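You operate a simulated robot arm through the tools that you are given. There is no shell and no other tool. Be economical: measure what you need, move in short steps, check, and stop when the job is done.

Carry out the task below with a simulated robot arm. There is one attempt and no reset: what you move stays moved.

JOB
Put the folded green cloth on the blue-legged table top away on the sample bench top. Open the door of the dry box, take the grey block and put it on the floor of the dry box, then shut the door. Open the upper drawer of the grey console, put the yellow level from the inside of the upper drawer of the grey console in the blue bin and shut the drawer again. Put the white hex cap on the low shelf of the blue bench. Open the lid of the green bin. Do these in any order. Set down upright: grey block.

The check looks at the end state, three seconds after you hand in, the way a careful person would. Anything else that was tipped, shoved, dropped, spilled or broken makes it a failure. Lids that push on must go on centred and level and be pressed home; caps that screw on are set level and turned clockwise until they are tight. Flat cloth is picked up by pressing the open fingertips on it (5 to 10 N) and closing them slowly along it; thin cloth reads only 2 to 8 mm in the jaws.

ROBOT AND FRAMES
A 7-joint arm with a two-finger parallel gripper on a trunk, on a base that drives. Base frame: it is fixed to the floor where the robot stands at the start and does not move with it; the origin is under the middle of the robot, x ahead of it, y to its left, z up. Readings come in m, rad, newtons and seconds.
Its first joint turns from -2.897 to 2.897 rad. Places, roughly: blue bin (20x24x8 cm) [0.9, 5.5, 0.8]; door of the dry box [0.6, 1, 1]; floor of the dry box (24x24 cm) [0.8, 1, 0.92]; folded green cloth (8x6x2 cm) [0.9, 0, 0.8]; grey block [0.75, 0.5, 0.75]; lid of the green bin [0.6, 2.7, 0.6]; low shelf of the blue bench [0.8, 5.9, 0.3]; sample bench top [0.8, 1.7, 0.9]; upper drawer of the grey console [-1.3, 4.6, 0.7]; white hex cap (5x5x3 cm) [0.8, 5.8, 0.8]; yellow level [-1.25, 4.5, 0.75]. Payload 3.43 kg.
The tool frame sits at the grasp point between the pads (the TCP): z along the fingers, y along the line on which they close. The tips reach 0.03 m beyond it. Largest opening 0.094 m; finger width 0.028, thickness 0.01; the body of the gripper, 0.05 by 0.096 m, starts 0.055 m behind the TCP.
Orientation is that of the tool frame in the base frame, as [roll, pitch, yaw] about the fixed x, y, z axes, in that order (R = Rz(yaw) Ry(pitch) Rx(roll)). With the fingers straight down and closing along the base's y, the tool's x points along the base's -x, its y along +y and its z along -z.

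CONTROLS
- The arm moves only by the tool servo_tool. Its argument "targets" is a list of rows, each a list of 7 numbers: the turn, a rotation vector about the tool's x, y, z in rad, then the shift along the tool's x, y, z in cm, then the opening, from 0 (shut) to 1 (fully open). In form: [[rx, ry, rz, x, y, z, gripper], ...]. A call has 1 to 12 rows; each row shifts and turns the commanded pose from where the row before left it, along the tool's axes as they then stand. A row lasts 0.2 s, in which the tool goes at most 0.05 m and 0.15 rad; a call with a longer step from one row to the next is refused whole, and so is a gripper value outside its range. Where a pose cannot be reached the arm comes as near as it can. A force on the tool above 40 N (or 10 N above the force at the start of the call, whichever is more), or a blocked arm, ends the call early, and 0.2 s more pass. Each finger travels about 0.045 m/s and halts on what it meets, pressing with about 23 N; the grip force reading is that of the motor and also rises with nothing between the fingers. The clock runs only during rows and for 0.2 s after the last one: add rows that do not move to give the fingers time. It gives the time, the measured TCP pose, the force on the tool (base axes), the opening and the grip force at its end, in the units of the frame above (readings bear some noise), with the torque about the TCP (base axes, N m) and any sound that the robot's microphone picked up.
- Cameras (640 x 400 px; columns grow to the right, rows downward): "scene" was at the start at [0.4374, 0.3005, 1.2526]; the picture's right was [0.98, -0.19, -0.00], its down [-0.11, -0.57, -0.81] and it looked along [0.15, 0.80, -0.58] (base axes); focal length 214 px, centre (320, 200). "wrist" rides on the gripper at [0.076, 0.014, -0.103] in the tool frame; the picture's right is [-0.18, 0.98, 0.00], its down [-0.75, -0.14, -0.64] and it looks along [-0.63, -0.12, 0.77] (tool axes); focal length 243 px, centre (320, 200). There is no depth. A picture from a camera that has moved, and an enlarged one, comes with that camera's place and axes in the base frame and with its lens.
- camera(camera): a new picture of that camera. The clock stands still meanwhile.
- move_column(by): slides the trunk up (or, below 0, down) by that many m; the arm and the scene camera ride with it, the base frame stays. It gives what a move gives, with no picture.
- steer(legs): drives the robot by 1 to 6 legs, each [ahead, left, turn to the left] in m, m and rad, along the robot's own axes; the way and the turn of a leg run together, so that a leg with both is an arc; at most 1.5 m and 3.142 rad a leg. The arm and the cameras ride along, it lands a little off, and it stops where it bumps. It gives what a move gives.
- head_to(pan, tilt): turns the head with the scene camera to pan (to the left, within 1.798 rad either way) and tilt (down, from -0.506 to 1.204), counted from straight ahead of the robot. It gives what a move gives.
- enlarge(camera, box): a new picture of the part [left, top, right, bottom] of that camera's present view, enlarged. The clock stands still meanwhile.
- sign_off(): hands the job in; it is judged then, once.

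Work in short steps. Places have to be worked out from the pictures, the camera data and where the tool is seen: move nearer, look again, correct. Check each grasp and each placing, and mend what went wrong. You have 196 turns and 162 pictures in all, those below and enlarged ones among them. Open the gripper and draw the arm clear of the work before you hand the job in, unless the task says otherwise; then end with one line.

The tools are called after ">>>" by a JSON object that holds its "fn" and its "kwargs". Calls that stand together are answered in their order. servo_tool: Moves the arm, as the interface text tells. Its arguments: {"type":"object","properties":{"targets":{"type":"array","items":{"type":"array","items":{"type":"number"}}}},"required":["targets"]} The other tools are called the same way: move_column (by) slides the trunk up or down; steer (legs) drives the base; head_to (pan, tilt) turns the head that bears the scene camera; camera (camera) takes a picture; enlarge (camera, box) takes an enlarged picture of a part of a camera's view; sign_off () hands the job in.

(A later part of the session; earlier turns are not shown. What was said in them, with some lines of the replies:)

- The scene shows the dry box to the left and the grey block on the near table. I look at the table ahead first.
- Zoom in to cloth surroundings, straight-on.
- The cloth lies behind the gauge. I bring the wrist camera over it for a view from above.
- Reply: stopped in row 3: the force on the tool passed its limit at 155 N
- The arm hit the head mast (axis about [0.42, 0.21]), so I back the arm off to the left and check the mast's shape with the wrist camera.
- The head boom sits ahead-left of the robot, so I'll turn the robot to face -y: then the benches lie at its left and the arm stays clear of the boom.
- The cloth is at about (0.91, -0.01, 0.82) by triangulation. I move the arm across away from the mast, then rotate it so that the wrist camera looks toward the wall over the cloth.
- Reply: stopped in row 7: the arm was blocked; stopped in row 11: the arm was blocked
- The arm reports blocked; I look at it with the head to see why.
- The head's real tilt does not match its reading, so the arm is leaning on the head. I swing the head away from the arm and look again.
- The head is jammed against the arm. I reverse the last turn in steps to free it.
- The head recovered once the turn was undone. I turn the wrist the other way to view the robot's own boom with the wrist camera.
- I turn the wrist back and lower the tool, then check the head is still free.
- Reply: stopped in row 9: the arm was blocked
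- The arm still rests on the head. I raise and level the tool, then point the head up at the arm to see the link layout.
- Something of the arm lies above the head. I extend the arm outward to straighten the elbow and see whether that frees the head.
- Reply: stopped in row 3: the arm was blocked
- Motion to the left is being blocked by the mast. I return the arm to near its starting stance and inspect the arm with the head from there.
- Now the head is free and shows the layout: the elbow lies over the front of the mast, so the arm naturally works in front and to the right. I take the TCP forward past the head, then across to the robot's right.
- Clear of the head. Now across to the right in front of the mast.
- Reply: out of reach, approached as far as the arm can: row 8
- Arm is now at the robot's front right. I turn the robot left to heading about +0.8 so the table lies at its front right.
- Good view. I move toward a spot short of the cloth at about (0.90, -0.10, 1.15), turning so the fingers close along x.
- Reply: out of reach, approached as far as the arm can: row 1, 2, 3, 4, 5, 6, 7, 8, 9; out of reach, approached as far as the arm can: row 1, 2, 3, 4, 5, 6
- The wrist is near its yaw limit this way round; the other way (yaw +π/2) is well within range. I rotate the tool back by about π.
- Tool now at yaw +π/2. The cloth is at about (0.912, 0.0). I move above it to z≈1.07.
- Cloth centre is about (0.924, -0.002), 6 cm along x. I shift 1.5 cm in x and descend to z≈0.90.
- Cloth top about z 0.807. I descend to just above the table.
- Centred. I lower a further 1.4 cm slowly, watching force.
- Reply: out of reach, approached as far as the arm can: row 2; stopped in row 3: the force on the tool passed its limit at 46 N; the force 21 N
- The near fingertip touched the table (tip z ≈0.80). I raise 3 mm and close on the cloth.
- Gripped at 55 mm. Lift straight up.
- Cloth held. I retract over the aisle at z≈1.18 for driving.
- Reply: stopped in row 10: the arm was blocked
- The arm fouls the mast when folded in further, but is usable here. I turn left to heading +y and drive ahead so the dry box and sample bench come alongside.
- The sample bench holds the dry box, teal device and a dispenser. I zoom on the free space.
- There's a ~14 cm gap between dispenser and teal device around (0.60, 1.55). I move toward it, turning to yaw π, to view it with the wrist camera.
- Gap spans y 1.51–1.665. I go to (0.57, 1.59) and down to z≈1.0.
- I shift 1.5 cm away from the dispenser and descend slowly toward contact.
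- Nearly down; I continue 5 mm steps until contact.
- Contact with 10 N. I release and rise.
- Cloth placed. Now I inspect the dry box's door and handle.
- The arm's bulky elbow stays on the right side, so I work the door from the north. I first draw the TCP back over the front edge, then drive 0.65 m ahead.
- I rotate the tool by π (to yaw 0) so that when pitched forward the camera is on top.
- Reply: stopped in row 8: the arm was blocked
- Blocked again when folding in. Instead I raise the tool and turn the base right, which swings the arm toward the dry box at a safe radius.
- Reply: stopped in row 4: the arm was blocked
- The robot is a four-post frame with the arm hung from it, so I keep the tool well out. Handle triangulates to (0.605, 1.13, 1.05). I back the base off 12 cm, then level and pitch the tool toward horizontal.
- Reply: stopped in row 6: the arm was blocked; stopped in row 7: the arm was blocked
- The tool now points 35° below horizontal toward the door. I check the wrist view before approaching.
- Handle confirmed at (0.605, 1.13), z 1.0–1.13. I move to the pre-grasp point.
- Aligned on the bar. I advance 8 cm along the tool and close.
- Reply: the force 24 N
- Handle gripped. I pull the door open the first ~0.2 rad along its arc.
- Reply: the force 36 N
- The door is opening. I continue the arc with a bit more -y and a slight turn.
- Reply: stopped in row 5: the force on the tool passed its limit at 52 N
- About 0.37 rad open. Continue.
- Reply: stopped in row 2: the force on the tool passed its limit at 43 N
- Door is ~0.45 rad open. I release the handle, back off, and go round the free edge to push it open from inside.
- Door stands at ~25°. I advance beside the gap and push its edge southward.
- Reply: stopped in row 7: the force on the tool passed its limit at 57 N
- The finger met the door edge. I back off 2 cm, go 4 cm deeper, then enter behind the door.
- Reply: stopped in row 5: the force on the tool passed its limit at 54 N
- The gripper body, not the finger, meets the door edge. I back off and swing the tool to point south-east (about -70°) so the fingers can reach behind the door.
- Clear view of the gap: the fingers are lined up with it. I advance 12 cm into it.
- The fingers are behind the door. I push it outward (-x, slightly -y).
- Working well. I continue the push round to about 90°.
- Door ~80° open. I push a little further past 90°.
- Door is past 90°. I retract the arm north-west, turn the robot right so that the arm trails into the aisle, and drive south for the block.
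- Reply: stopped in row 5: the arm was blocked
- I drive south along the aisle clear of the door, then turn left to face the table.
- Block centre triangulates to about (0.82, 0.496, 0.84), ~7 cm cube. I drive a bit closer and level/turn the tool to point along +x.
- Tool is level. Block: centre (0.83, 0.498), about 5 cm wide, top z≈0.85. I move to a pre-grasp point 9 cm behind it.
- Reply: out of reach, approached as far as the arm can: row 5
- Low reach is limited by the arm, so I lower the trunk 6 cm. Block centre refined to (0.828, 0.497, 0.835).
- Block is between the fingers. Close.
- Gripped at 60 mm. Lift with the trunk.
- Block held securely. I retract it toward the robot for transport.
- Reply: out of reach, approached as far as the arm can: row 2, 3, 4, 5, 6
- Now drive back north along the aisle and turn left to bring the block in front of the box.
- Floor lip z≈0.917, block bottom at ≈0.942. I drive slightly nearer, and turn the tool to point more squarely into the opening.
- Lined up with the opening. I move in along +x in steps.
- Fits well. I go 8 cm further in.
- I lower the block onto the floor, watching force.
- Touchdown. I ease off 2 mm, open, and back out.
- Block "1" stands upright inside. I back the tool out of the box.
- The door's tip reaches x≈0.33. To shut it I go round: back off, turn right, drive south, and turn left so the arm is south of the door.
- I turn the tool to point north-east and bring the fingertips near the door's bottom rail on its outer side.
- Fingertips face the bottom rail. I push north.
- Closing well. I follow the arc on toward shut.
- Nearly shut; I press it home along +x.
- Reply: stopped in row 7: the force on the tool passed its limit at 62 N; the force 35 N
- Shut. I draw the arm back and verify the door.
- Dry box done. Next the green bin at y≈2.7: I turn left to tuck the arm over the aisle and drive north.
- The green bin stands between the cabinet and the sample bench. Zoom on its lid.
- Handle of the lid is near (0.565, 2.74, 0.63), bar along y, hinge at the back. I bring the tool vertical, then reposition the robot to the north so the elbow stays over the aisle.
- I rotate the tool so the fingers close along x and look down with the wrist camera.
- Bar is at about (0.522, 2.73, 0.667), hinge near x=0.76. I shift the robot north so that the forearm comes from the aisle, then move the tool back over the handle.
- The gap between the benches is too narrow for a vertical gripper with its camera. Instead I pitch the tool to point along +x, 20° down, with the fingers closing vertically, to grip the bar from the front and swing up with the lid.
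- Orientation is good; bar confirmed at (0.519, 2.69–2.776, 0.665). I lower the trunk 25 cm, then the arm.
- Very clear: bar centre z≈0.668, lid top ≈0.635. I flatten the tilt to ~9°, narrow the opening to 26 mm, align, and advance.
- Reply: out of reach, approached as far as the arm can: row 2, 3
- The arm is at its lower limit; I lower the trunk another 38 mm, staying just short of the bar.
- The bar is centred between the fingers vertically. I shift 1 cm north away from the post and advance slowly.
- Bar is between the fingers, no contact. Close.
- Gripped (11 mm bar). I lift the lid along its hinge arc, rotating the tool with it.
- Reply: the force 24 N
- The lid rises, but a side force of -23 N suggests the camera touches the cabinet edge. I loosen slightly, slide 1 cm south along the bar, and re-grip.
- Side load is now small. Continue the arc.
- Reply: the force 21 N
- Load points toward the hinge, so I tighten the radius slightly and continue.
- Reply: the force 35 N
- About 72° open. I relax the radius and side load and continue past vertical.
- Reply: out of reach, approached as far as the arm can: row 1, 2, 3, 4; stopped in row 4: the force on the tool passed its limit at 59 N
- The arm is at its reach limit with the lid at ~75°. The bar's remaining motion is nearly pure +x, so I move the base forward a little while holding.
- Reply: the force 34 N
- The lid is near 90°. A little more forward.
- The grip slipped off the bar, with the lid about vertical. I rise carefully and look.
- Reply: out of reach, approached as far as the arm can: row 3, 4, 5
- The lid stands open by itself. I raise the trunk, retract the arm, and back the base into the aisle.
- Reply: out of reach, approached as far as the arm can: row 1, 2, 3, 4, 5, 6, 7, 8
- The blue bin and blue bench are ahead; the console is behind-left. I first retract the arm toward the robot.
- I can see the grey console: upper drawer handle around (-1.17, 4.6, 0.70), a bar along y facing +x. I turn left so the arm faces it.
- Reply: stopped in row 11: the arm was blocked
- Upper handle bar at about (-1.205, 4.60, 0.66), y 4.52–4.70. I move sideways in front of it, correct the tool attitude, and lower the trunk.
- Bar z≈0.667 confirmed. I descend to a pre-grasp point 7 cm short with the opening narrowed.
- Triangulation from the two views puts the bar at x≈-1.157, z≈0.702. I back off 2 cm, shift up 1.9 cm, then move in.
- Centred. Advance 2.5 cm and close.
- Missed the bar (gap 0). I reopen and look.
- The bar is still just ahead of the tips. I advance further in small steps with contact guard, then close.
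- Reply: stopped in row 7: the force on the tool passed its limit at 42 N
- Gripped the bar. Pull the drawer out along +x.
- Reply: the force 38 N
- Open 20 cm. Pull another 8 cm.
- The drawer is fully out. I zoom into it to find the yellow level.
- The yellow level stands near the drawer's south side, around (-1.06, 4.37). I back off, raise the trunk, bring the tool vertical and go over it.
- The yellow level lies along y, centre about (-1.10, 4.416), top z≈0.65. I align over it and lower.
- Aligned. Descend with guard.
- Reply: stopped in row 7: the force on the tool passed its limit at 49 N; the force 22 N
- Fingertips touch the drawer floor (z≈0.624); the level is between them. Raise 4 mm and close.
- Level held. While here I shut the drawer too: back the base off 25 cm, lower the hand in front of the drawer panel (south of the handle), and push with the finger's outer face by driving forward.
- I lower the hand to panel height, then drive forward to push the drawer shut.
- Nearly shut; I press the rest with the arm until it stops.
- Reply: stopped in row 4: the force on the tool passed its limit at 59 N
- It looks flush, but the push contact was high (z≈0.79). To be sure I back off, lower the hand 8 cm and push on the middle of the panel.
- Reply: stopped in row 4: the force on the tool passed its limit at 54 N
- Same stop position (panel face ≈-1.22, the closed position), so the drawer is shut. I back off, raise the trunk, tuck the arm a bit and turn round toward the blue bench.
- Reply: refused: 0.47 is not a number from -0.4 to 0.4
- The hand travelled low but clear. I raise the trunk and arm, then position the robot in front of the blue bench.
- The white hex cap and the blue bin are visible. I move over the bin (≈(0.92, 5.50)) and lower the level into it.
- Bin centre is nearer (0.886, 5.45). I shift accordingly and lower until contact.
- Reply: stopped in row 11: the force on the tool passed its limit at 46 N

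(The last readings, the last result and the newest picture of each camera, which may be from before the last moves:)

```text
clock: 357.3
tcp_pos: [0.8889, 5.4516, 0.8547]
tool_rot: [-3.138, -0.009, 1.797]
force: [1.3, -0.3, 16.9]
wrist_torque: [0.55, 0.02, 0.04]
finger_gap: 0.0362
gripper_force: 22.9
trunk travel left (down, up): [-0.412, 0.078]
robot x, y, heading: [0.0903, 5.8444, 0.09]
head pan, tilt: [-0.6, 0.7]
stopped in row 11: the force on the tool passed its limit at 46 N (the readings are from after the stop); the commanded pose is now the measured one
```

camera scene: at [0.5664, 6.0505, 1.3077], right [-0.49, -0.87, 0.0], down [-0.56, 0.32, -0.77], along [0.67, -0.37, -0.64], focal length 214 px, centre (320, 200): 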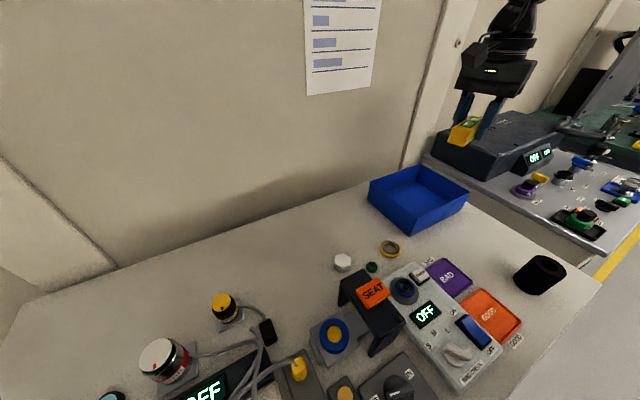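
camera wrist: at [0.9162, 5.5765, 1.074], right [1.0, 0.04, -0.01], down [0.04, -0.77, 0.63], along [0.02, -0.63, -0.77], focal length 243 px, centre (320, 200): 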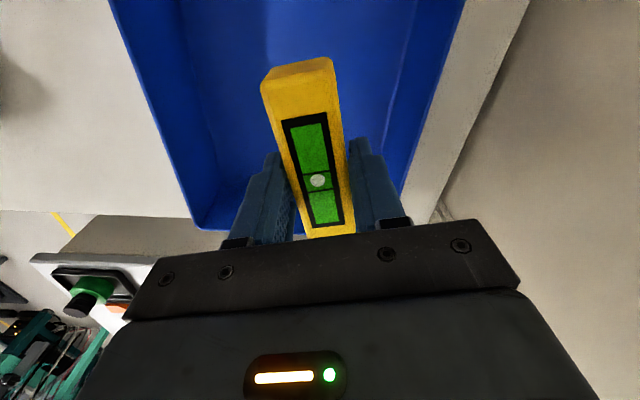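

Contact with the bin floor. I release and rise.

>>> {"fn": "servo_tool", "kwargs": {"targets": [[0, 0, 0, 0, 0, -0.3, 0], [0, 0, 0, 0, 0, 0, 0.55], [0, 0, 0, 0, 0, 0, 0.6], [0, 0, 0, 0, 0, -2, 0.6], [0, 0, 0, 0, 0, -4, 0.6], [0, 0, 0, 0, 0, -4, 0.6], [0, 0, 0, 0, 0, -4, 0.6], [0, 0, 0, 0, 0, -4, 0.6], [0, 0, 0, 0, 0, -4, 0.6], [0, 0, 0, 0, 0, 0, 0.6]]}}

>>> {"fn": "enlarge", "kwargs": {"camera": "scene", "box": [300, 140, 500, 300]}}

```text
clock: 359.5
tcp_pos: [0.8916, 5.4509, 1.0764]
tool_rot: [-3.133, -0.012, 1.8]
force: [1.0, -0.4, 0.5]
wrist_torque: [0.0, 0.02, 0.03]
finger_gap: 0.0567
gripper_force: 0.1
trunk travel left (down, up): [-0.412, 0.078]
robot x, y, heading: [0.0932, 5.8393, 0.088]
head pan, tilt: [-0.6, 0.7]
```

```text
2.50 times, centred on (400, 220) of scene
camera zoom: at [0.5663, 6.0506, 1.3077], right [-0.49, -0.87, 0.0], down [-0.56, 0.32, -0.76], along [0.67, -0.37, -0.64], focal length 536 px, centre (120, 150)
```

zoom: 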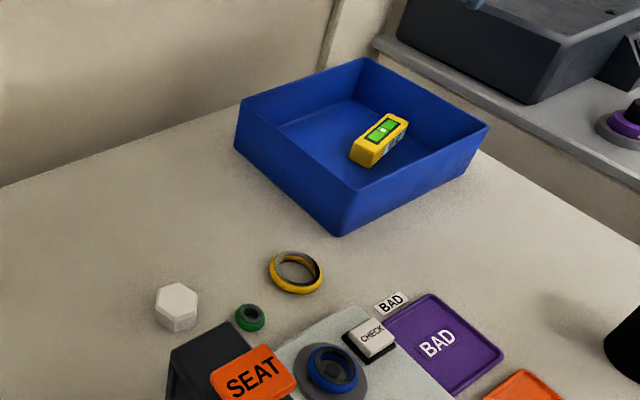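

The level lies in the blue bin. Next the white hex cap at about (0.838, 5.83). I rotate the tool to yaw 0 and move above it.

>>> {"fn": "servo_tool", "kwargs": {"targets": [[0, 0, 0.15, 0, 0, -1, 0.8], [0, 0, 0.15, 0, 0, 0, 0.8], [0, 0, 0.15, 0, 0, 0, 0.8], [0, 0, 0.15, 0, 0, 0, 0.8], [0, 0, 0.15, 0, 0, 0, 0.8], [0, 0, 0.15, 0, 0, 0, 0.8], [0, 0, 0.15, 0, 0, 0, 0.8], [0, 0, 0.15, 0, 0, 0, 0.8], [0, 0, 0.15, 0, 0, 0, 0.8], [0, 0, 0.15, 0, 0, 0, 0.8], [0, 0, 0.15, 0, 0, 0, 0.8], [0, 0, 0.15, 0, 0, 0, 0.8]]}}

>>> {"fn": "servo_tool", "kwargs": {"targets": [[0, 0, 0, -0.6, -3.8, 1, 0.8], [0, 0, 0, -0.6, -3.8, 1, 0.8], [0, 0, 0, -0.6, -3.8, 1, 0.8], [0, 0, 0, -0.6, -3.8, 1, 0.8], [0, 0, 0, -0.6, -3.8, 1, 0.8], [0, 0, 0, -0.6, -3.8, 1, 0.8], [0, 0, 0, -0.6, -3.8, 1, 0.8], [0, 0, 0, -0.6, -3.8, 1, 0.8], [0, 0, 0, -0.6, -3.8, 1, 0.8], [0, 0, 0, 0, -3.7, 1, 0.8], [0, 0, 0, 0, 0, 0, 0.8]]}}

>>> {"fn": "camera", "kwargs": {"camera": "wrist"}}

```text
clock: 362.1
tcp_pos: [0.8895, 5.4494, 1.0856]
tool_rot: [-3.132, 0.01, -0.003]
force: [-0.1, 0.6, -0.3]
wrist_torque: [0.05, -0.03, -0.01]
finger_gap: 0.0753
gripper_force: 0.0
trunk travel left (down, up): [-0.412, 0.078]
robot x, y, heading: [0.0936, 5.8422, 0.087]
head pan, tilt: [-0.6, 0.7]
```

```text
clock: 364.5
tcp_pos: [0.8359, 5.827, 0.9913]
tool_rot: [-3.133, 0.011, 0.0]
force: [0.8, 0.6, 0.2]
wrist_torque: [0.01, 0.02, -0.01]
finger_gap: 0.0755
gripper_force: 0.1
trunk travel left (down, up): [-0.412, 0.078]
robot x, y, heading: [0.0937, 5.838, 0.086]
head pan, tilt: [-0.6, 0.7]
```

```text
13 pictures are left
camera wrist: at [0.9122, 5.8126, 1.0931], right [-0.18, -0.98, -0.01], down [-0.75, 0.14, 0.65], along [-0.64, 0.13, -0.76], focal length 243 px, centre (320, 200)
```

wrist: 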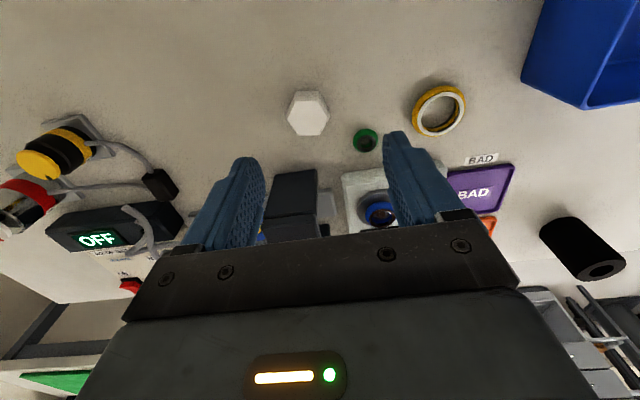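

Cap at (0.820, 5.845), top z≈0.837. Its flats call for a 30° turn; I shift, turn, and descend.

>>> {"fn": "servo_tool", "kwargs": {"targets": [[0, 0, 0, -1.6, -1.8, 0, 0.75], [0, 0, 0.13, 0, 0, 0, 0.75], [0, 0, 0.13, 0, 0, 0, 0.75], [0, 0, 0.13, 0, 0, 0, 0.75], [0, 0, 0.13, 0, 0, 0, 0.75], [0, 0, 0, 0, 0, 3, 0.75], [0, 0, 0, 0, 0, 3, 0.75], [0, 0, 0, 0, 0, 2, 0.75], [0, 0, 0, 0, 0, 0, 0.75]]}}

>>> {"fn": "camera", "kwargs": {"camera": "wrist"}}

```text
clock: 366.5
tcp_pos: [0.8161, 5.8473, 0.9087]
tool_rot: [-3.139, 0.013, -0.52]
force: [-1.0, -0.7, 0.4]
wrist_torque: [0.03, -0.05, 0.02]
finger_gap: 0.0706
gripper_force: 0.0
trunk travel left (down, up): [-0.412, 0.078]
robot x, y, heading: [0.0933, 5.8403, 0.088]
head pan, tilt: [-0.6, 0.7]
```

```text
12 pictures are left
camera wrist: at [0.8764, 5.7966, 1.0102], right [-0.65, -0.76, 0.0], down [-0.58, 0.49, 0.65], along [-0.5, 0.42, -0.76], focal length 243 px, centre (320, 200)
```

wrist: 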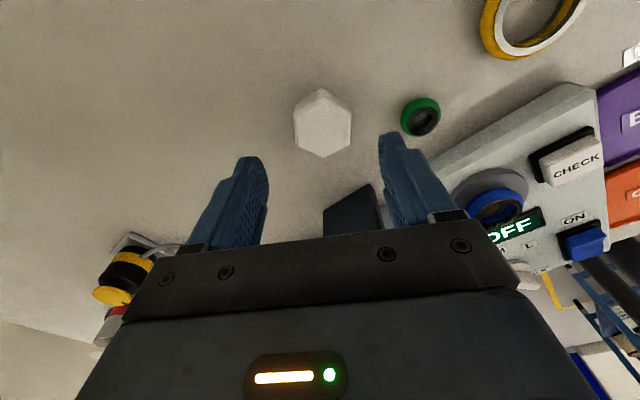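

Flats face the fingers and it's centred. Descend with guard.

>>> {"fn": "servo_tool", "kwargs": {"targets": [[0, 0, 0, 0, 0, 2.5, 0.75], [0, 0, 0, 0, 0, 2, 0.75], [0, 0, 0, 0, 0, 1, 0.75], [0, 0, 0, 0, 0, 0.6, 0.75], [0, 0, 0, 0, 0, 0.6, 0.75], [0, 0, 0, 0, 0, 0.6, 0.75], [0, 0, 0, 0, 0, 0.6, 0.75]]}}

```text
clock: 367.6
tcp_pos: [0.8182, 5.8482, 0.8505]
tool_rot: [-3.136, 0.01, -0.523]
force: [-7.6, -0.4, 25.7]
wrist_torque: [-1.07, 0.44, -0.4]
finger_gap: 0.0725
gripper_force: 1.6
trunk travel left (down, up): [-0.412, 0.078]
robot x, y, heading: [0.0942, 5.8372, 0.085]
head pan, tilt: [-0.6, 0.7]
stopped in row 5: the force on the tool passed its limit at 52 N (the readings are from after the stop); the commanded pose is now the measured one
```

Fingertips reached the table (≈0.82). Raise 3 mm and close on the cap.

>>> {"fn": "servo_tool", "kwargs": {"targets": [[0, 0, 0, 0, 0, -0.3, 0.75], [0, 0, 0, 0, 0, 0, 0.6], [0, 0, 0, 0, 0, 0, 0.45], [0, 0, 0, 0, 0, 0, 0.3], [0, 0, 0, 0, 0, 0, 0.2], [0, 0, 0, 0, 0, 0, 0.1], [0, 0, 0, 0, 0, 0, 0], [0, 0, 0, 0, 0, -2, 0], [0, 0, 0, 0, 0, -4, 0], [0, 0, 0, 0, 0, -4, 0], [0, 0, 0, 0, 0, -4, 0]]}}

>>> {"fn": "camera", "kwargs": {"camera": "wrist"}}

```text
clock: 370.1
tcp_pos: [0.8231, 5.8474, 0.9923]
tool_rot: [-3.137, 0.013, -0.52]
force: [0.5, -0.6, -0.8]
wrist_torque: [-0.03, 0.0, 0.01]
finger_gap: 0.0403
gripper_force: 23.2
trunk travel left (down, up): [-0.412, 0.078]
robot x, y, heading: [0.0905, 5.8424, 0.086]
head pan, tilt: [-0.6, 0.7]
```

```text
11 pictures are left
camera wrist: at [0.8824, 5.796, 1.0945], right [-0.65, -0.76, 0.0], down [-0.58, 0.49, 0.65], along [-0.49, 0.42, -0.76], focal length 243 px, centre (320, 200)
```

wrist: 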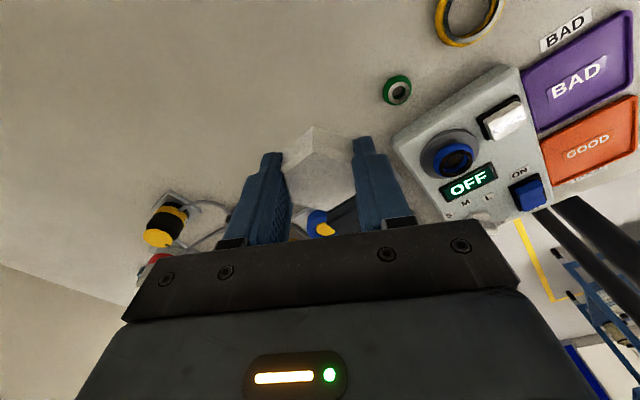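

Cap held. I raise it, back the base away so the hand is in front of the bench, and lower the trunk fully.

>>> {"fn": "servo_tool", "kwargs": {"targets": [[0, 0, 0, 0, 0, -4, 0], [0, 0, 0, 0, 0, -4, 0], [0, 0, 0, 0, 0, -3, 0], [0, 0, 0, 0, 0, 0, 0]]}}

>>> {"fn": "steer", "kwargs": {"legs": [[-0.43, 0.29, 0]]}}

>>> {"fn": "move_column", "kwargs": {"by": -0.4}}

>>> {"fn": "servo_tool", "kwargs": {"targets": [[0, 0, 0, 0, 0, 4, 0], [0, 0, 0, 0, 0, 4, 0], [0, 0, 0, 0, 0, 4, 0], [0, 0, 0, 0, 0, 4, 0], [0, 0, 0, 0, 0, 4, 0], [0, 0, 0, 0, 0, 4, 0], [0, 0, 0, 0, 0, 4, 0], [0, 0, 0, 0, 0, 0, 0]]}}

```text
clock: 371.1
tcp_pos: [0.8209, 5.8474, 1.1018]
tool_rot: [-3.139, 0.011, -0.522]
force: [0.6, 0.2, -0.4]
wrist_torque: [0.0, 0.01, -0.01]
finger_gap: 0.0401
gripper_force: 22.8
trunk travel left (down, up): [-0.412, 0.078]
robot x, y, heading: [0.0899, 5.8437, 0.088]
head pan, tilt: [-0.6, 0.7]
```

```text
clock: 374.1
tcp_pos: [0.3659, 6.0965, 1.1022]
tool_rot: [-3.139, 0.012, -0.507]
force: [0.7, -0.1, -0.6]
wrist_torque: [0.0, 0.0, 0.03]
finger_gap: 0.04
gripper_force: 23.1
trunk travel left (down, up): [-0.412, 0.078]
robot x, y, heading: [-0.363, 6.0773, 0.105]
head pan, tilt: [-0.6, 0.7]
```

```text
clock: 377.9
tcp_pos: [0.3663, 6.0976, 0.7015]
tool_rot: [-3.137, 0.011, -0.507]
force: [-0.4, 0.6, -1.1]
wrist_torque: [-0.03, 0.01, -0.01]
finger_gap: 0.0401
gripper_force: 22.9
trunk travel left (down, up): [-0.012, 0.478]
robot x, y, heading: [-0.3616, 6.0836, 0.105]
head pan, tilt: [-0.6, 0.7]
```

```text
clock: 379.7
tcp_pos: [0.365, 6.1002, 0.4207]
tool_rot: [-3.137, 0.011, -0.505]
force: [0.4, 0.4, -0.3]
wrist_torque: [0.01, -0.02, -0.01]
finger_gap: 0.0403
gripper_force: 22.7
trunk travel left (down, up): [-0.012, 0.478]
robot x, y, heading: [-0.3595, 6.0807, 0.106]
head pan, tilt: [-0.6, 0.7]
```

Low reach works. I tilt the tool ~40° forward and look.

>>> {"fn": "servo_tool", "kwargs": {"targets": [[0, 0.14, 0, 0, 0, 0, 0], [0, 0.14, 0, 0, 0, 0, 0], [0, 0.14, 0, 0, 0, 0, 0], [0, 0.14, 0, 0, 0, 0, 0], [0, 0.14, 0, 0, 0, 0, 0], [0, 0, 0, 0, 0, 0, 0]]}}

>>> {"fn": "camera", "kwargs": {"camera": "scene"}}

>>> {"fn": "camera", "kwargs": {"camera": "wrist"}}

```text
clock: 381.1
tcp_pos: [0.365, 6.0989, 0.4219]
tool_rot: [-3.135, -0.691, -0.512]
force: [0.1, 0.1, -0.3]
wrist_torque: [-0.01, 0.0, 0.02]
finger_gap: 0.0403
gripper_force: 22.5
trunk travel left (down, up): [-0.012, 0.478]
robot x, y, heading: [-0.3588, 6.0818, 0.102]
head pan, tilt: [-0.6, 0.7]
```

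```text
10 pictures are left
camera scene: at [0.11, 6.2971, 0.9077], right [-0.48, -0.88, 0.0], down [-0.57, 0.31, -0.76], along [0.67, -0.37, -0.64], focal length 214 px, centre (320, 200)
```

scene: 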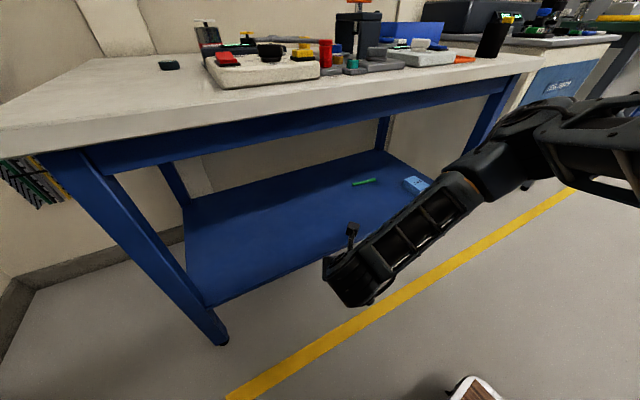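

```text
9 pictures are left
camera wrist: at [0.3524, 6.0889, 0.5506], right [-0.6, -0.79, -0.12], down [-0.8, 0.6, 0.02], along [0.06, 0.11, -0.99], focal length 243 px, centre (320, 200)
```

wrist: 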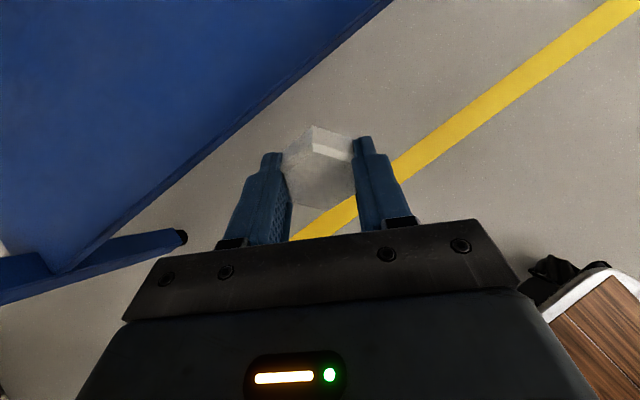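

The shelf's front edge is at x≈0.49, z≈0.28, and the cap clears it by 10 cm. I drive forward 21 cm to bring it over the shelf.

>>> {"fn": "steer", "kwargs": {"legs": [[0.21, -0.02, 0]]}}

>>> {"fn": "servo_tool", "kwargs": {"targets": [[0, 0, 0, -1.28, 0, 1.54, 0], [0, 0, 0, -1.28, 0, 1.54, 0], [0, 0, 0, -1.28, 0, 1.54, 0], [0, 0, 0, -0.64, 0, 0.77, 0], [0, 0, 0, 0, 0, 0, 0]]}}

>>> {"fn": "camera", "kwargs": {"camera": "wrist"}}

```text
clock: 382.7
tcp_pos: [0.549, 6.0989, 0.4119]
tool_rot: [-3.132, -0.662, -0.544]
force: [0.4, 0.3, 0.7]
wrist_torque: [-0.03, -0.01, 0.0]
finger_gap: 0.0404
gripper_force: 23.2
trunk travel left (down, up): [-0.012, 0.478]
robot x, y, heading: [-0.1675, 6.0846, 0.099]
head pan, tilt: [-0.6, 0.7]
stopped in leg 1: the robot was blocked; the commanded pose is now the measured one
```

```text
clock: 383.7
tcp_pos: [0.5346, 6.0418, 0.3427]
tool_rot: [-3.126, -0.648, -0.701]
force: [0.2, 0.4, -0.7]
wrist_torque: [-0.01, 0.0, 0.01]
finger_gap: 0.0404
gripper_force: 23.0
trunk travel left (down, up): [-0.012, 0.478]
robot x, y, heading: [-0.1689, 6.0839, 0.098]
head pan, tilt: [-0.6, 0.7]
stopped in row 4: the arm was blocked; the commanded pose is now the measured one
```

```text
8 pictures are left
camera wrist: at [0.5231, 6.0293, 0.4711], right [-0.74, -0.66, -0.12], down [-0.67, 0.74, 0.06], along [0.05, 0.13, -0.99], focal length 243 px, centre (320, 200)
```

wrist: 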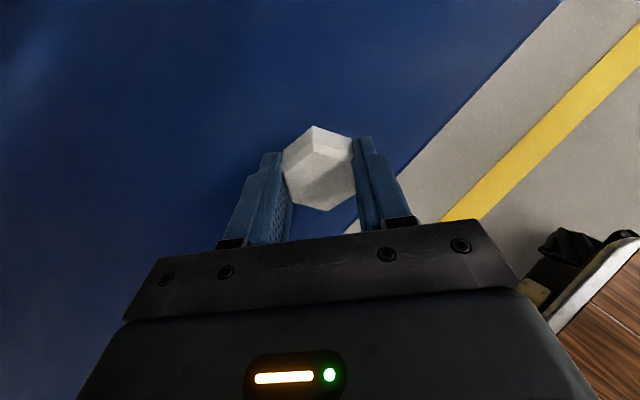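

The elbow met the bench front when driving in. I lift the cap a little, back out, and re-approach from further north with the robot turned right so the elbow stays clear.

>>> {"fn": "servo_tool", "kwargs": {"targets": [[0, 0, 0, 1.28, 0, -1.54, 0], [0, 0, 0, 1.28, 0, -1.54, 0], [0, 0, 0, 1.28, 0, -1.54, 0], [0, 0, 0, 0, 0, 0, 0]]}}

>>> {"fn": "steer", "kwargs": {"legs": [[-0.17, 0, 0], [0, 0.25, 0], [0, 0, -0.4]]}}

>>> {"fn": "head_to", "kwargs": {"pan": 0.3, "tilt": 0.6}}

>>> {"fn": "steer", "kwargs": {"legs": [[0.19, 0.06, 0]]}}

```text
clock: 384.7
tcp_pos: [0.5366, 6.0379, 0.4027]
tool_rot: [-3.13, -0.651, -0.698]
force: [-0.3, 0.4, 0.4]
wrist_torque: [0.0, -0.02, -0.01]
finger_gap: 0.0402
gripper_force: 22.9
trunk travel left (down, up): [-0.012, 0.478]
robot x, y, heading: [-0.1654, 6.0846, 0.103]
head pan, tilt: [-0.6, 0.7]
```

```text
clock: 388.4
tcp_pos: [0.318, 6.1452, 0.4023]
tool_rot: [-3.127, -0.65, -0.862]
force: [0.3, -0.2, -0.3]
wrist_torque: [0.03, -0.02, 0.0]
finger_gap: 0.0401
gripper_force: 23.0
trunk travel left (down, up): [-0.012, 0.478]
robot x, y, heading: [-0.3676, 6.3053, -0.068]
head pan, tilt: [-0.6, 0.7]
stopped in leg 3: the robot was blocked; the commanded pose is now the measured one
```

```text
clock: 389.6
tcp_pos: [0.3184, 6.145, 0.4026]
tool_rot: [-3.127, -0.65, -0.862]
force: [-0.9, 0.0, -0.6]
wrist_torque: [0.03, 0.0, -0.02]
finger_gap: 0.0403
gripper_force: 22.7
trunk travel left (down, up): [-0.012, 0.478]
robot x, y, heading: [-0.3666, 6.3056, -0.068]
head pan, tilt: [0.3, 0.6]
```

```text
clock: 390.8
tcp_pos: [0.3869, 6.2175, 0.4014]
tool_rot: [-3.125, -0.651, -0.788]
force: [-0.1, 0.5, 0.3]
wrist_torque: [0.0, -0.02, -0.01]
finger_gap: 0.0401
gripper_force: 23.2
trunk travel left (down, up): [-0.012, 0.478]
robot x, y, heading: [-0.3101, 6.3225, 0.014]
head pan, tilt: [0.3, 0.6]
stopped in leg 1: the robot was blocked; the commanded pose is now the measured one
```

The base bumped toward the north bench, so I go back south a little and instead extend the arm itself, which straightens the elbow away from the bench.

>>> {"fn": "steer", "kwargs": {"legs": [[0, -0.19, 0]]}}

>>> {"fn": "servo_tool", "kwargs": {"targets": [[0, 0, 0, 1.87, -2.36, 1.42, 0], [0, 0, 0, 1.87, -2.36, 1.42, 0], [0, 0, 0, 1.87, -2.36, 1.42, 0], [0, 0, 0, 1.87, -2.36, 1.42, 0], [0, 0, 0, 1.87, -2.36, 1.42, 0], [0, 0, 0, 1.87, -2.36, 1.42, 0], [0, 0, 0, 0, 0, 0, 0]]}}

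>>> {"fn": "camera", "kwargs": {"camera": "wrist"}}

```text
clock: 392.4
tcp_pos: [0.3868, 6.0285, 0.4026]
tool_rot: [-3.127, -0.651, -0.789]
force: [0.4, 0.4, 0.5]
wrist_torque: [-0.04, -0.01, 0.0]
finger_gap: 0.0402
gripper_force: 22.5
trunk travel left (down, up): [-0.012, 0.478]
robot x, y, heading: [-0.3129, 6.1342, 0.009]
head pan, tilt: [0.3, 0.6]
```

```text
clock: 394.0
tcp_pos: [0.5885, 6.0307, 0.4057]
tool_rot: [-3.125, -0.649, -0.789]
force: [0.0, -0.8, -0.4]
wrist_torque: [0.03, -0.04, 0.0]
finger_gap: 0.0402
gripper_force: 22.9
trunk travel left (down, up): [-0.012, 0.478]
robot x, y, heading: [-0.3107, 6.1379, 0.004]
head pan, tilt: [0.3, 0.6]
```

```text
7 pictures are left
camera wrist: at [0.5759, 6.0201, 0.5339], right [-0.79, -0.6, -0.12], down [-0.6, 0.79, 0.06], along [0.06, 0.12, -0.99], focal length 243 px, centre (320, 200)
```

wrist: 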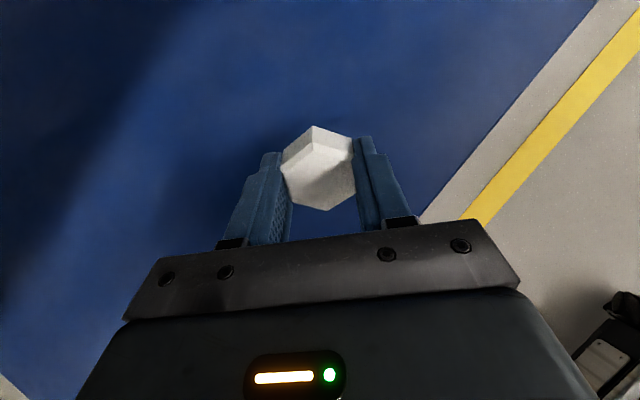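

Well over the shelf and unblocked. Lower to contact.

>>> {"fn": "servo_tool", "kwargs": {"targets": [[0, 0, 0, -1.2, 0, 1.6, 0], [0, 0, 0, -1.2, 0, 1.6, 0], [0, 0, 0, -1.2, 0, 1.6, 0], [0, 0, 0, -0.36, 0, 0.48, 0], [0, 0, 0, -0.36, 0, 0.48, 0], [0, 0, 0, -0.36, 0, 0.48, 0], [0, 0, 0, -0.36, 0, 0.48, 0], [0, 0, 0, -0.36, 0, 0.48, 0], [0, 0, 0, -0.36, 0, 0.48, 0], [0, 0, 0, -0.36, 0, 0.48, 0]]}}

```text
clock: 395.8
tcp_pos: [0.5914, 6.0295, 0.317]
tool_rot: [-3.121, -0.656, -0.79]
force: [-5.4, 1.4, 20.4]
wrist_torque: [0.11, 0.26, 0.03]
finger_gap: 0.0404
gripper_force: 22.9
trunk travel left (down, up): [-0.012, 0.478]
robot x, y, heading: [-0.3081, 6.1366, 0.006]
head pan, tilt: [0.3, 0.6]
stopped in row 9: the force on the tool passed its limit at 50 N (the readings are from after the stop); the commanded pose is now the measured one
```

Touching the shelf. I open gently so the cap settles flat, then withdraw.

>>> {"fn": "servo_tool", "kwargs": {"targets": [[0, 0, 0, 0, 0, 0, 0.5], [0, 0, 0, 0, 0, 0, 0.6], [0, 0, 0, 0, 0, 0, 0.7], [0, 0, 0, 0, 0, 0, 0.75], [0, 0, 0, 0, 0, -1.5, 0.75], [0, 0, 0, 0, 0, -2.5, 0.75], [0, 0, 0, 0, 0, -3.5, 0.75], [0, 0, 0, 0, 0, 0, 0.75]]}}

>>> {"fn": "camera", "kwargs": {"camera": "wrist"}}

```text
clock: 397.6
tcp_pos: [0.5577, 6.0623, 0.3747]
tool_rot: [-3.124, -0.654, -0.79]
force: [-0.1, -0.1, -0.2]
wrist_torque: [-0.01, 0.02, -0.01]
finger_gap: 0.0706
gripper_force: 0.0
trunk travel left (down, up): [-0.012, 0.478]
robot x, y, heading: [-0.3064, 6.1385, 0.003]
head pan, tilt: [0.3, 0.6]
```

```text
6 pictures are left
camera wrist: at [0.5453, 6.0518, 0.5028], right [-0.79, -0.59, -0.13], down [-0.6, 0.8, 0.05], along [0.07, 0.12, -0.99], focal length 243 px, centre (320, 200)
```

wrist: 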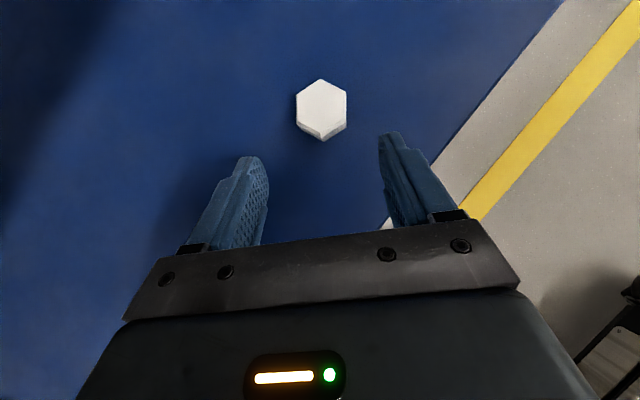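

Cap lies flat on the low shelf. I withdraw the arm and raise the trunk.

>>> {"fn": "servo_tool", "kwargs": {"targets": [[0, 0, 0, -1.2, 2.36, -2.2, 0.75], [0, 0, 0, -1.87, 2.36, -1.42, 0.75], [0, 0, 0, -1.87, 2.36, -1.42, 0.75], [0, 0, 0, -1.87, 2.36, -1.42, 0.75], [0, 0, 0, -1.87, 2.36, -1.42, 0.75], [0, 0, 0, -1.87, 2.36, -1.42, 0.75], [0, 0, 0, 0, 0, 0, 0.75]]}}

>>> {"fn": "steer", "kwargs": {"legs": [[-0.12, -0.15, 0]]}}

>>> {"fn": "move_column", "kwargs": {"by": 0.38}}

>>> {"fn": "head_to", "kwargs": {"pan": 0.8, "tilt": 0.6}}

>>> {"fn": "camera", "kwargs": {"camera": "scene"}}

```text
clock: 399.2
tcp_pos: [0.3587, 6.0599, 0.3827]
tool_rot: [-3.123, -0.654, -0.79]
force: [0.1, 0.6, 0.0]
wrist_torque: [0.01, -0.01, 0.0]
finger_gap: 0.0708
gripper_force: 0.0
trunk travel left (down, up): [-0.012, 0.478]
robot x, y, heading: [-0.3082, 6.1396, 0.006]
head pan, tilt: [0.3, 0.6]
```

```text
clock: 400.8
tcp_pos: [0.2404, 5.9094, 0.383]
tool_rot: [-3.123, -0.653, -0.789]
force: [0.0, -0.4, 0.2]
wrist_torque: [-0.04, -0.01, -0.01]
finger_gap: 0.0704
gripper_force: 0.0
trunk travel left (down, up): [-0.012, 0.478]
robot x, y, heading: [-0.4303, 5.9868, 0.012]
head pan, tilt: [0.3, 0.6]
```

```text
clock: 404.5
tcp_pos: [0.2399, 5.9096, 0.7628]
tool_rot: [-3.123, -0.655, -0.79]
force: [0.1, 0.2, 0.7]
wrist_torque: [0.02, 0.01, -0.03]
finger_gap: 0.0708
gripper_force: 0.0
trunk travel left (down, up): [-0.392, 0.098]
robot x, y, heading: [-0.4298, 5.9856, 0.01]
head pan, tilt: [0.3, 0.6]
```

```text
clock: 405.4
tcp_pos: [0.2402, 5.9099, 0.7635]
tool_rot: [-3.124, -0.653, -0.791]
force: [0.3, 0.0, 0.6]
wrist_torque: [-0.01, -0.01, -0.02]
finger_gap: 0.0704
gripper_force: 0.0
trunk travel left (down, up): [-0.392, 0.098]
robot x, y, heading: [-0.4272, 5.9819, 0.012]
head pan, tilt: [0.799, 0.6]
```

```text
5 pictures are left
camera scene: at [0.0515, 6.2668, 1.2963], right [0.72, -0.69, 0.0], down [-0.39, -0.41, -0.83], along [0.57, 0.6, -0.56], focal length 214 px, centre (320, 200)
```

scene: 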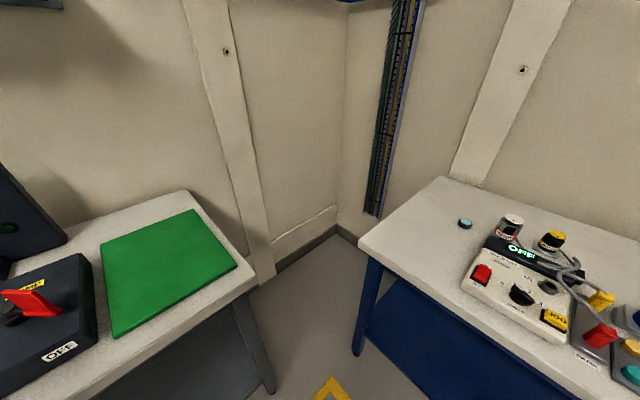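

All intact there. Finally I check that the bin lid has stayed open: drive south along the aisle and look.

>>> {"fn": "steer", "kwargs": {"legs": [[-0.1, -1.45, 0], [0, -1.2, 0]]}}

>>> {"fn": "head_to", "kwargs": {"pan": -0.75, "tilt": 0.55}}

>>> {"fn": "camera", "kwargs": {"camera": "scene"}}

```text
clock: 417.0
tcp_pos: [0.156, 3.4742, 0.7633]
tool_rot: [-3.121, -0.654, -0.884]
force: [-0.5, -0.4, -0.1]
wrist_torque: [-0.03, 0.02, 0.01]
finger_gap: 0.0707
gripper_force: 0.0
trunk travel left (down, up): [-0.392, 0.098]
robot x, y, heading: [-0.5046, 3.6127, -0.083]
head pan, tilt: [0.799, 0.6]
stopped in leg 2: the robot was blocked; the commanded pose is now the measured one
```

```text
clock: 418.6
tcp_pos: [0.1553, 3.4738, 0.7626]
tool_rot: [-3.124, -0.652, -0.883]
force: [-0.4, 0.3, -0.8]
wrist_torque: [0.03, -0.01, -0.01]
finger_gap: 0.0703
gripper_force: 0.2
trunk travel left (down, up): [-0.392, 0.098]
robot x, y, heading: [-0.4998, 3.6125, -0.085]
head pan, tilt: [-0.75, 0.55]
```

```text
4 pictures are left
camera scene: at [-0.0047, 3.7232, 1.3008], right [-0.74, -0.67, 0.0], down [-0.35, 0.39, -0.85], along [0.57, -0.63, -0.52], focal length 214 px, centre (320, 200)
```

scene: 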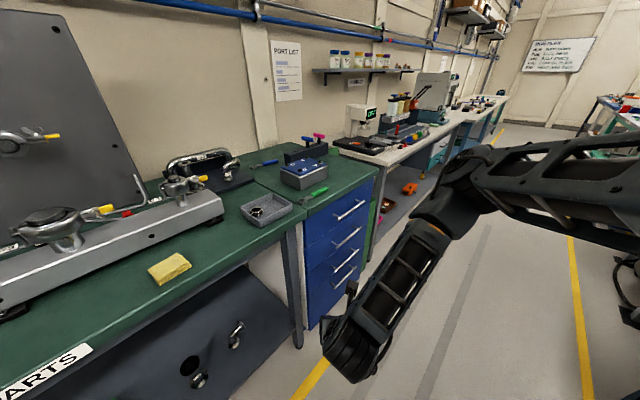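

The base bumped something on the west side. I move off it slightly and look there.

>>> {"fn": "steer", "kwargs": {"legs": [[0.25, 0.05, 0]]}}

>>> {"fn": "head_to", "kwargs": {"pan": -1.79, "tilt": 0.75}}

>>> {"fn": "camera", "kwargs": {"camera": "scene"}}

```text
clock: 420.4
tcp_pos: [0.4082, 3.4974, 0.7629]
tool_rot: [-3.124, -0.657, -0.89]
force: [0.1, -0.7, -0.4]
wrist_torque: [0.04, -0.01, -0.01]
finger_gap: 0.0706
gripper_force: 0.0
trunk travel left (down, up): [-0.392, 0.098]
robot x, y, heading: [-0.2516, 3.6418, -0.093]
head pan, tilt: [-0.75, 0.55]
```

```text
clock: 421.7
tcp_pos: [0.4076, 3.497, 0.7634]
tool_rot: [-3.124, -0.655, -0.89]
force: [0.1, -0.2, 0.7]
wrist_torque: [0.0, -0.01, -0.01]
finger_gap: 0.0707
gripper_force: 0.1
trunk travel left (down, up): [-0.392, 0.098]
robot x, y, heading: [-0.2486, 3.6413, -0.089]
head pan, tilt: [-1.791, 0.75]
```

```text
3 pictures are left
camera scene: at [0.1643, 3.736, 1.2835], right [-0.95, 0.31, 0.0], down [0.21, 0.65, -0.73], along [-0.23, -0.7, -0.68], focal length 214 px, centre (320, 200)
```

scene: 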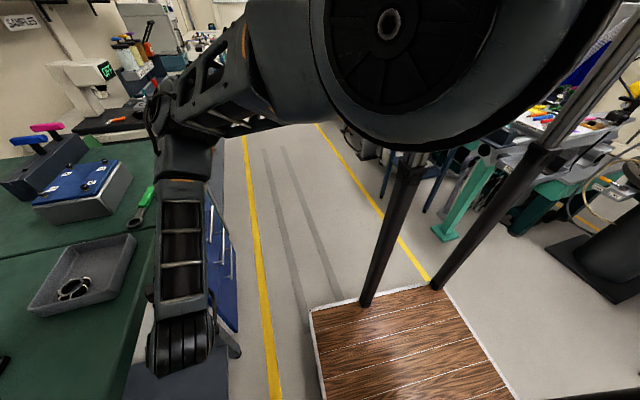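

Nothing looks disturbed. I ease the base back from the bench edge and zoom to where the lid edge shows above the green bench.

>>> {"fn": "enlarge", "kwargs": {"camera": "scene", "box": [30, 90, 170, 190]}}

>>> {"fn": "steer", "kwargs": {"legs": [[-0.15, 0, 0]]}}

```text
4.00 times, centred on (100, 140) of scene
camera zoom: at [0.1643, 3.736, 1.2835], right [-0.95, 0.31, 0.0], down [0.21, 0.65, -0.73], along [-0.23, -0.7, -0.68], focal length 858 px, centre (1200, 440)
```

zoom: 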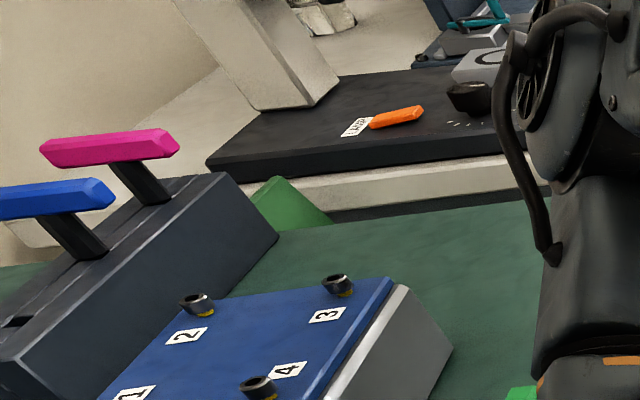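

```text
clock: 423.1
tcp_pos: [0.2612, 3.5123, 0.7622]
tool_rot: [-3.12, -0.655, -0.89]
force: [0.3, -0.7, -0.2]
wrist_torque: [-0.01, -0.03, -0.01]
finger_gap: 0.0702
gripper_force: 0.2
trunk travel left (down, up): [-0.392, 0.098]
robot x, y, heading: [-0.3966, 3.6519, -0.089]
head pan, tilt: [-1.791, 0.75]
```

The green lid's edge stands upright above the bench, so it is still open. The arm is clear; I open the gripper fully and hand in.

>>> {"fn": "servo_tool", "kwargs": {"targets": [[0, 0, 0, 0, 0, 0, 1], [0, 0, 0, 0, 0, 0, 1], [0, 0, 0, 0, 0, 0, 1]]}}

>>> {"fn": "sign_off", "kwargs": {}}

```text
clock: 423.9
tcp_pos: [0.2616, 3.5111, 0.7635]
tool_rot: [-3.121, -0.654, -0.89]
force: [-0.5, 0.7, 0.2]
wrist_torque: [-0.02, 0.01, -0.04]
finger_gap: 0.094
gripper_force: 0.0
trunk travel left (down, up): [-0.392, 0.098]
robot x, y, heading: [-0.3991, 3.6549, -0.091]
head pan, tilt: [-1.791, 0.75]
```

```text
The job is handed in.
```

I completed all five jobs and handed in: the cloth is on the sample bench, the block is upright in the shut dry box, the level is in the blue bin with the drawer shut, the hex cap is on the low shelf, and the green bin lid stands open; on the way the base bumped the north bench and something on the west side, the arm briefly struck the camera mast, and I saw nothing displaced.
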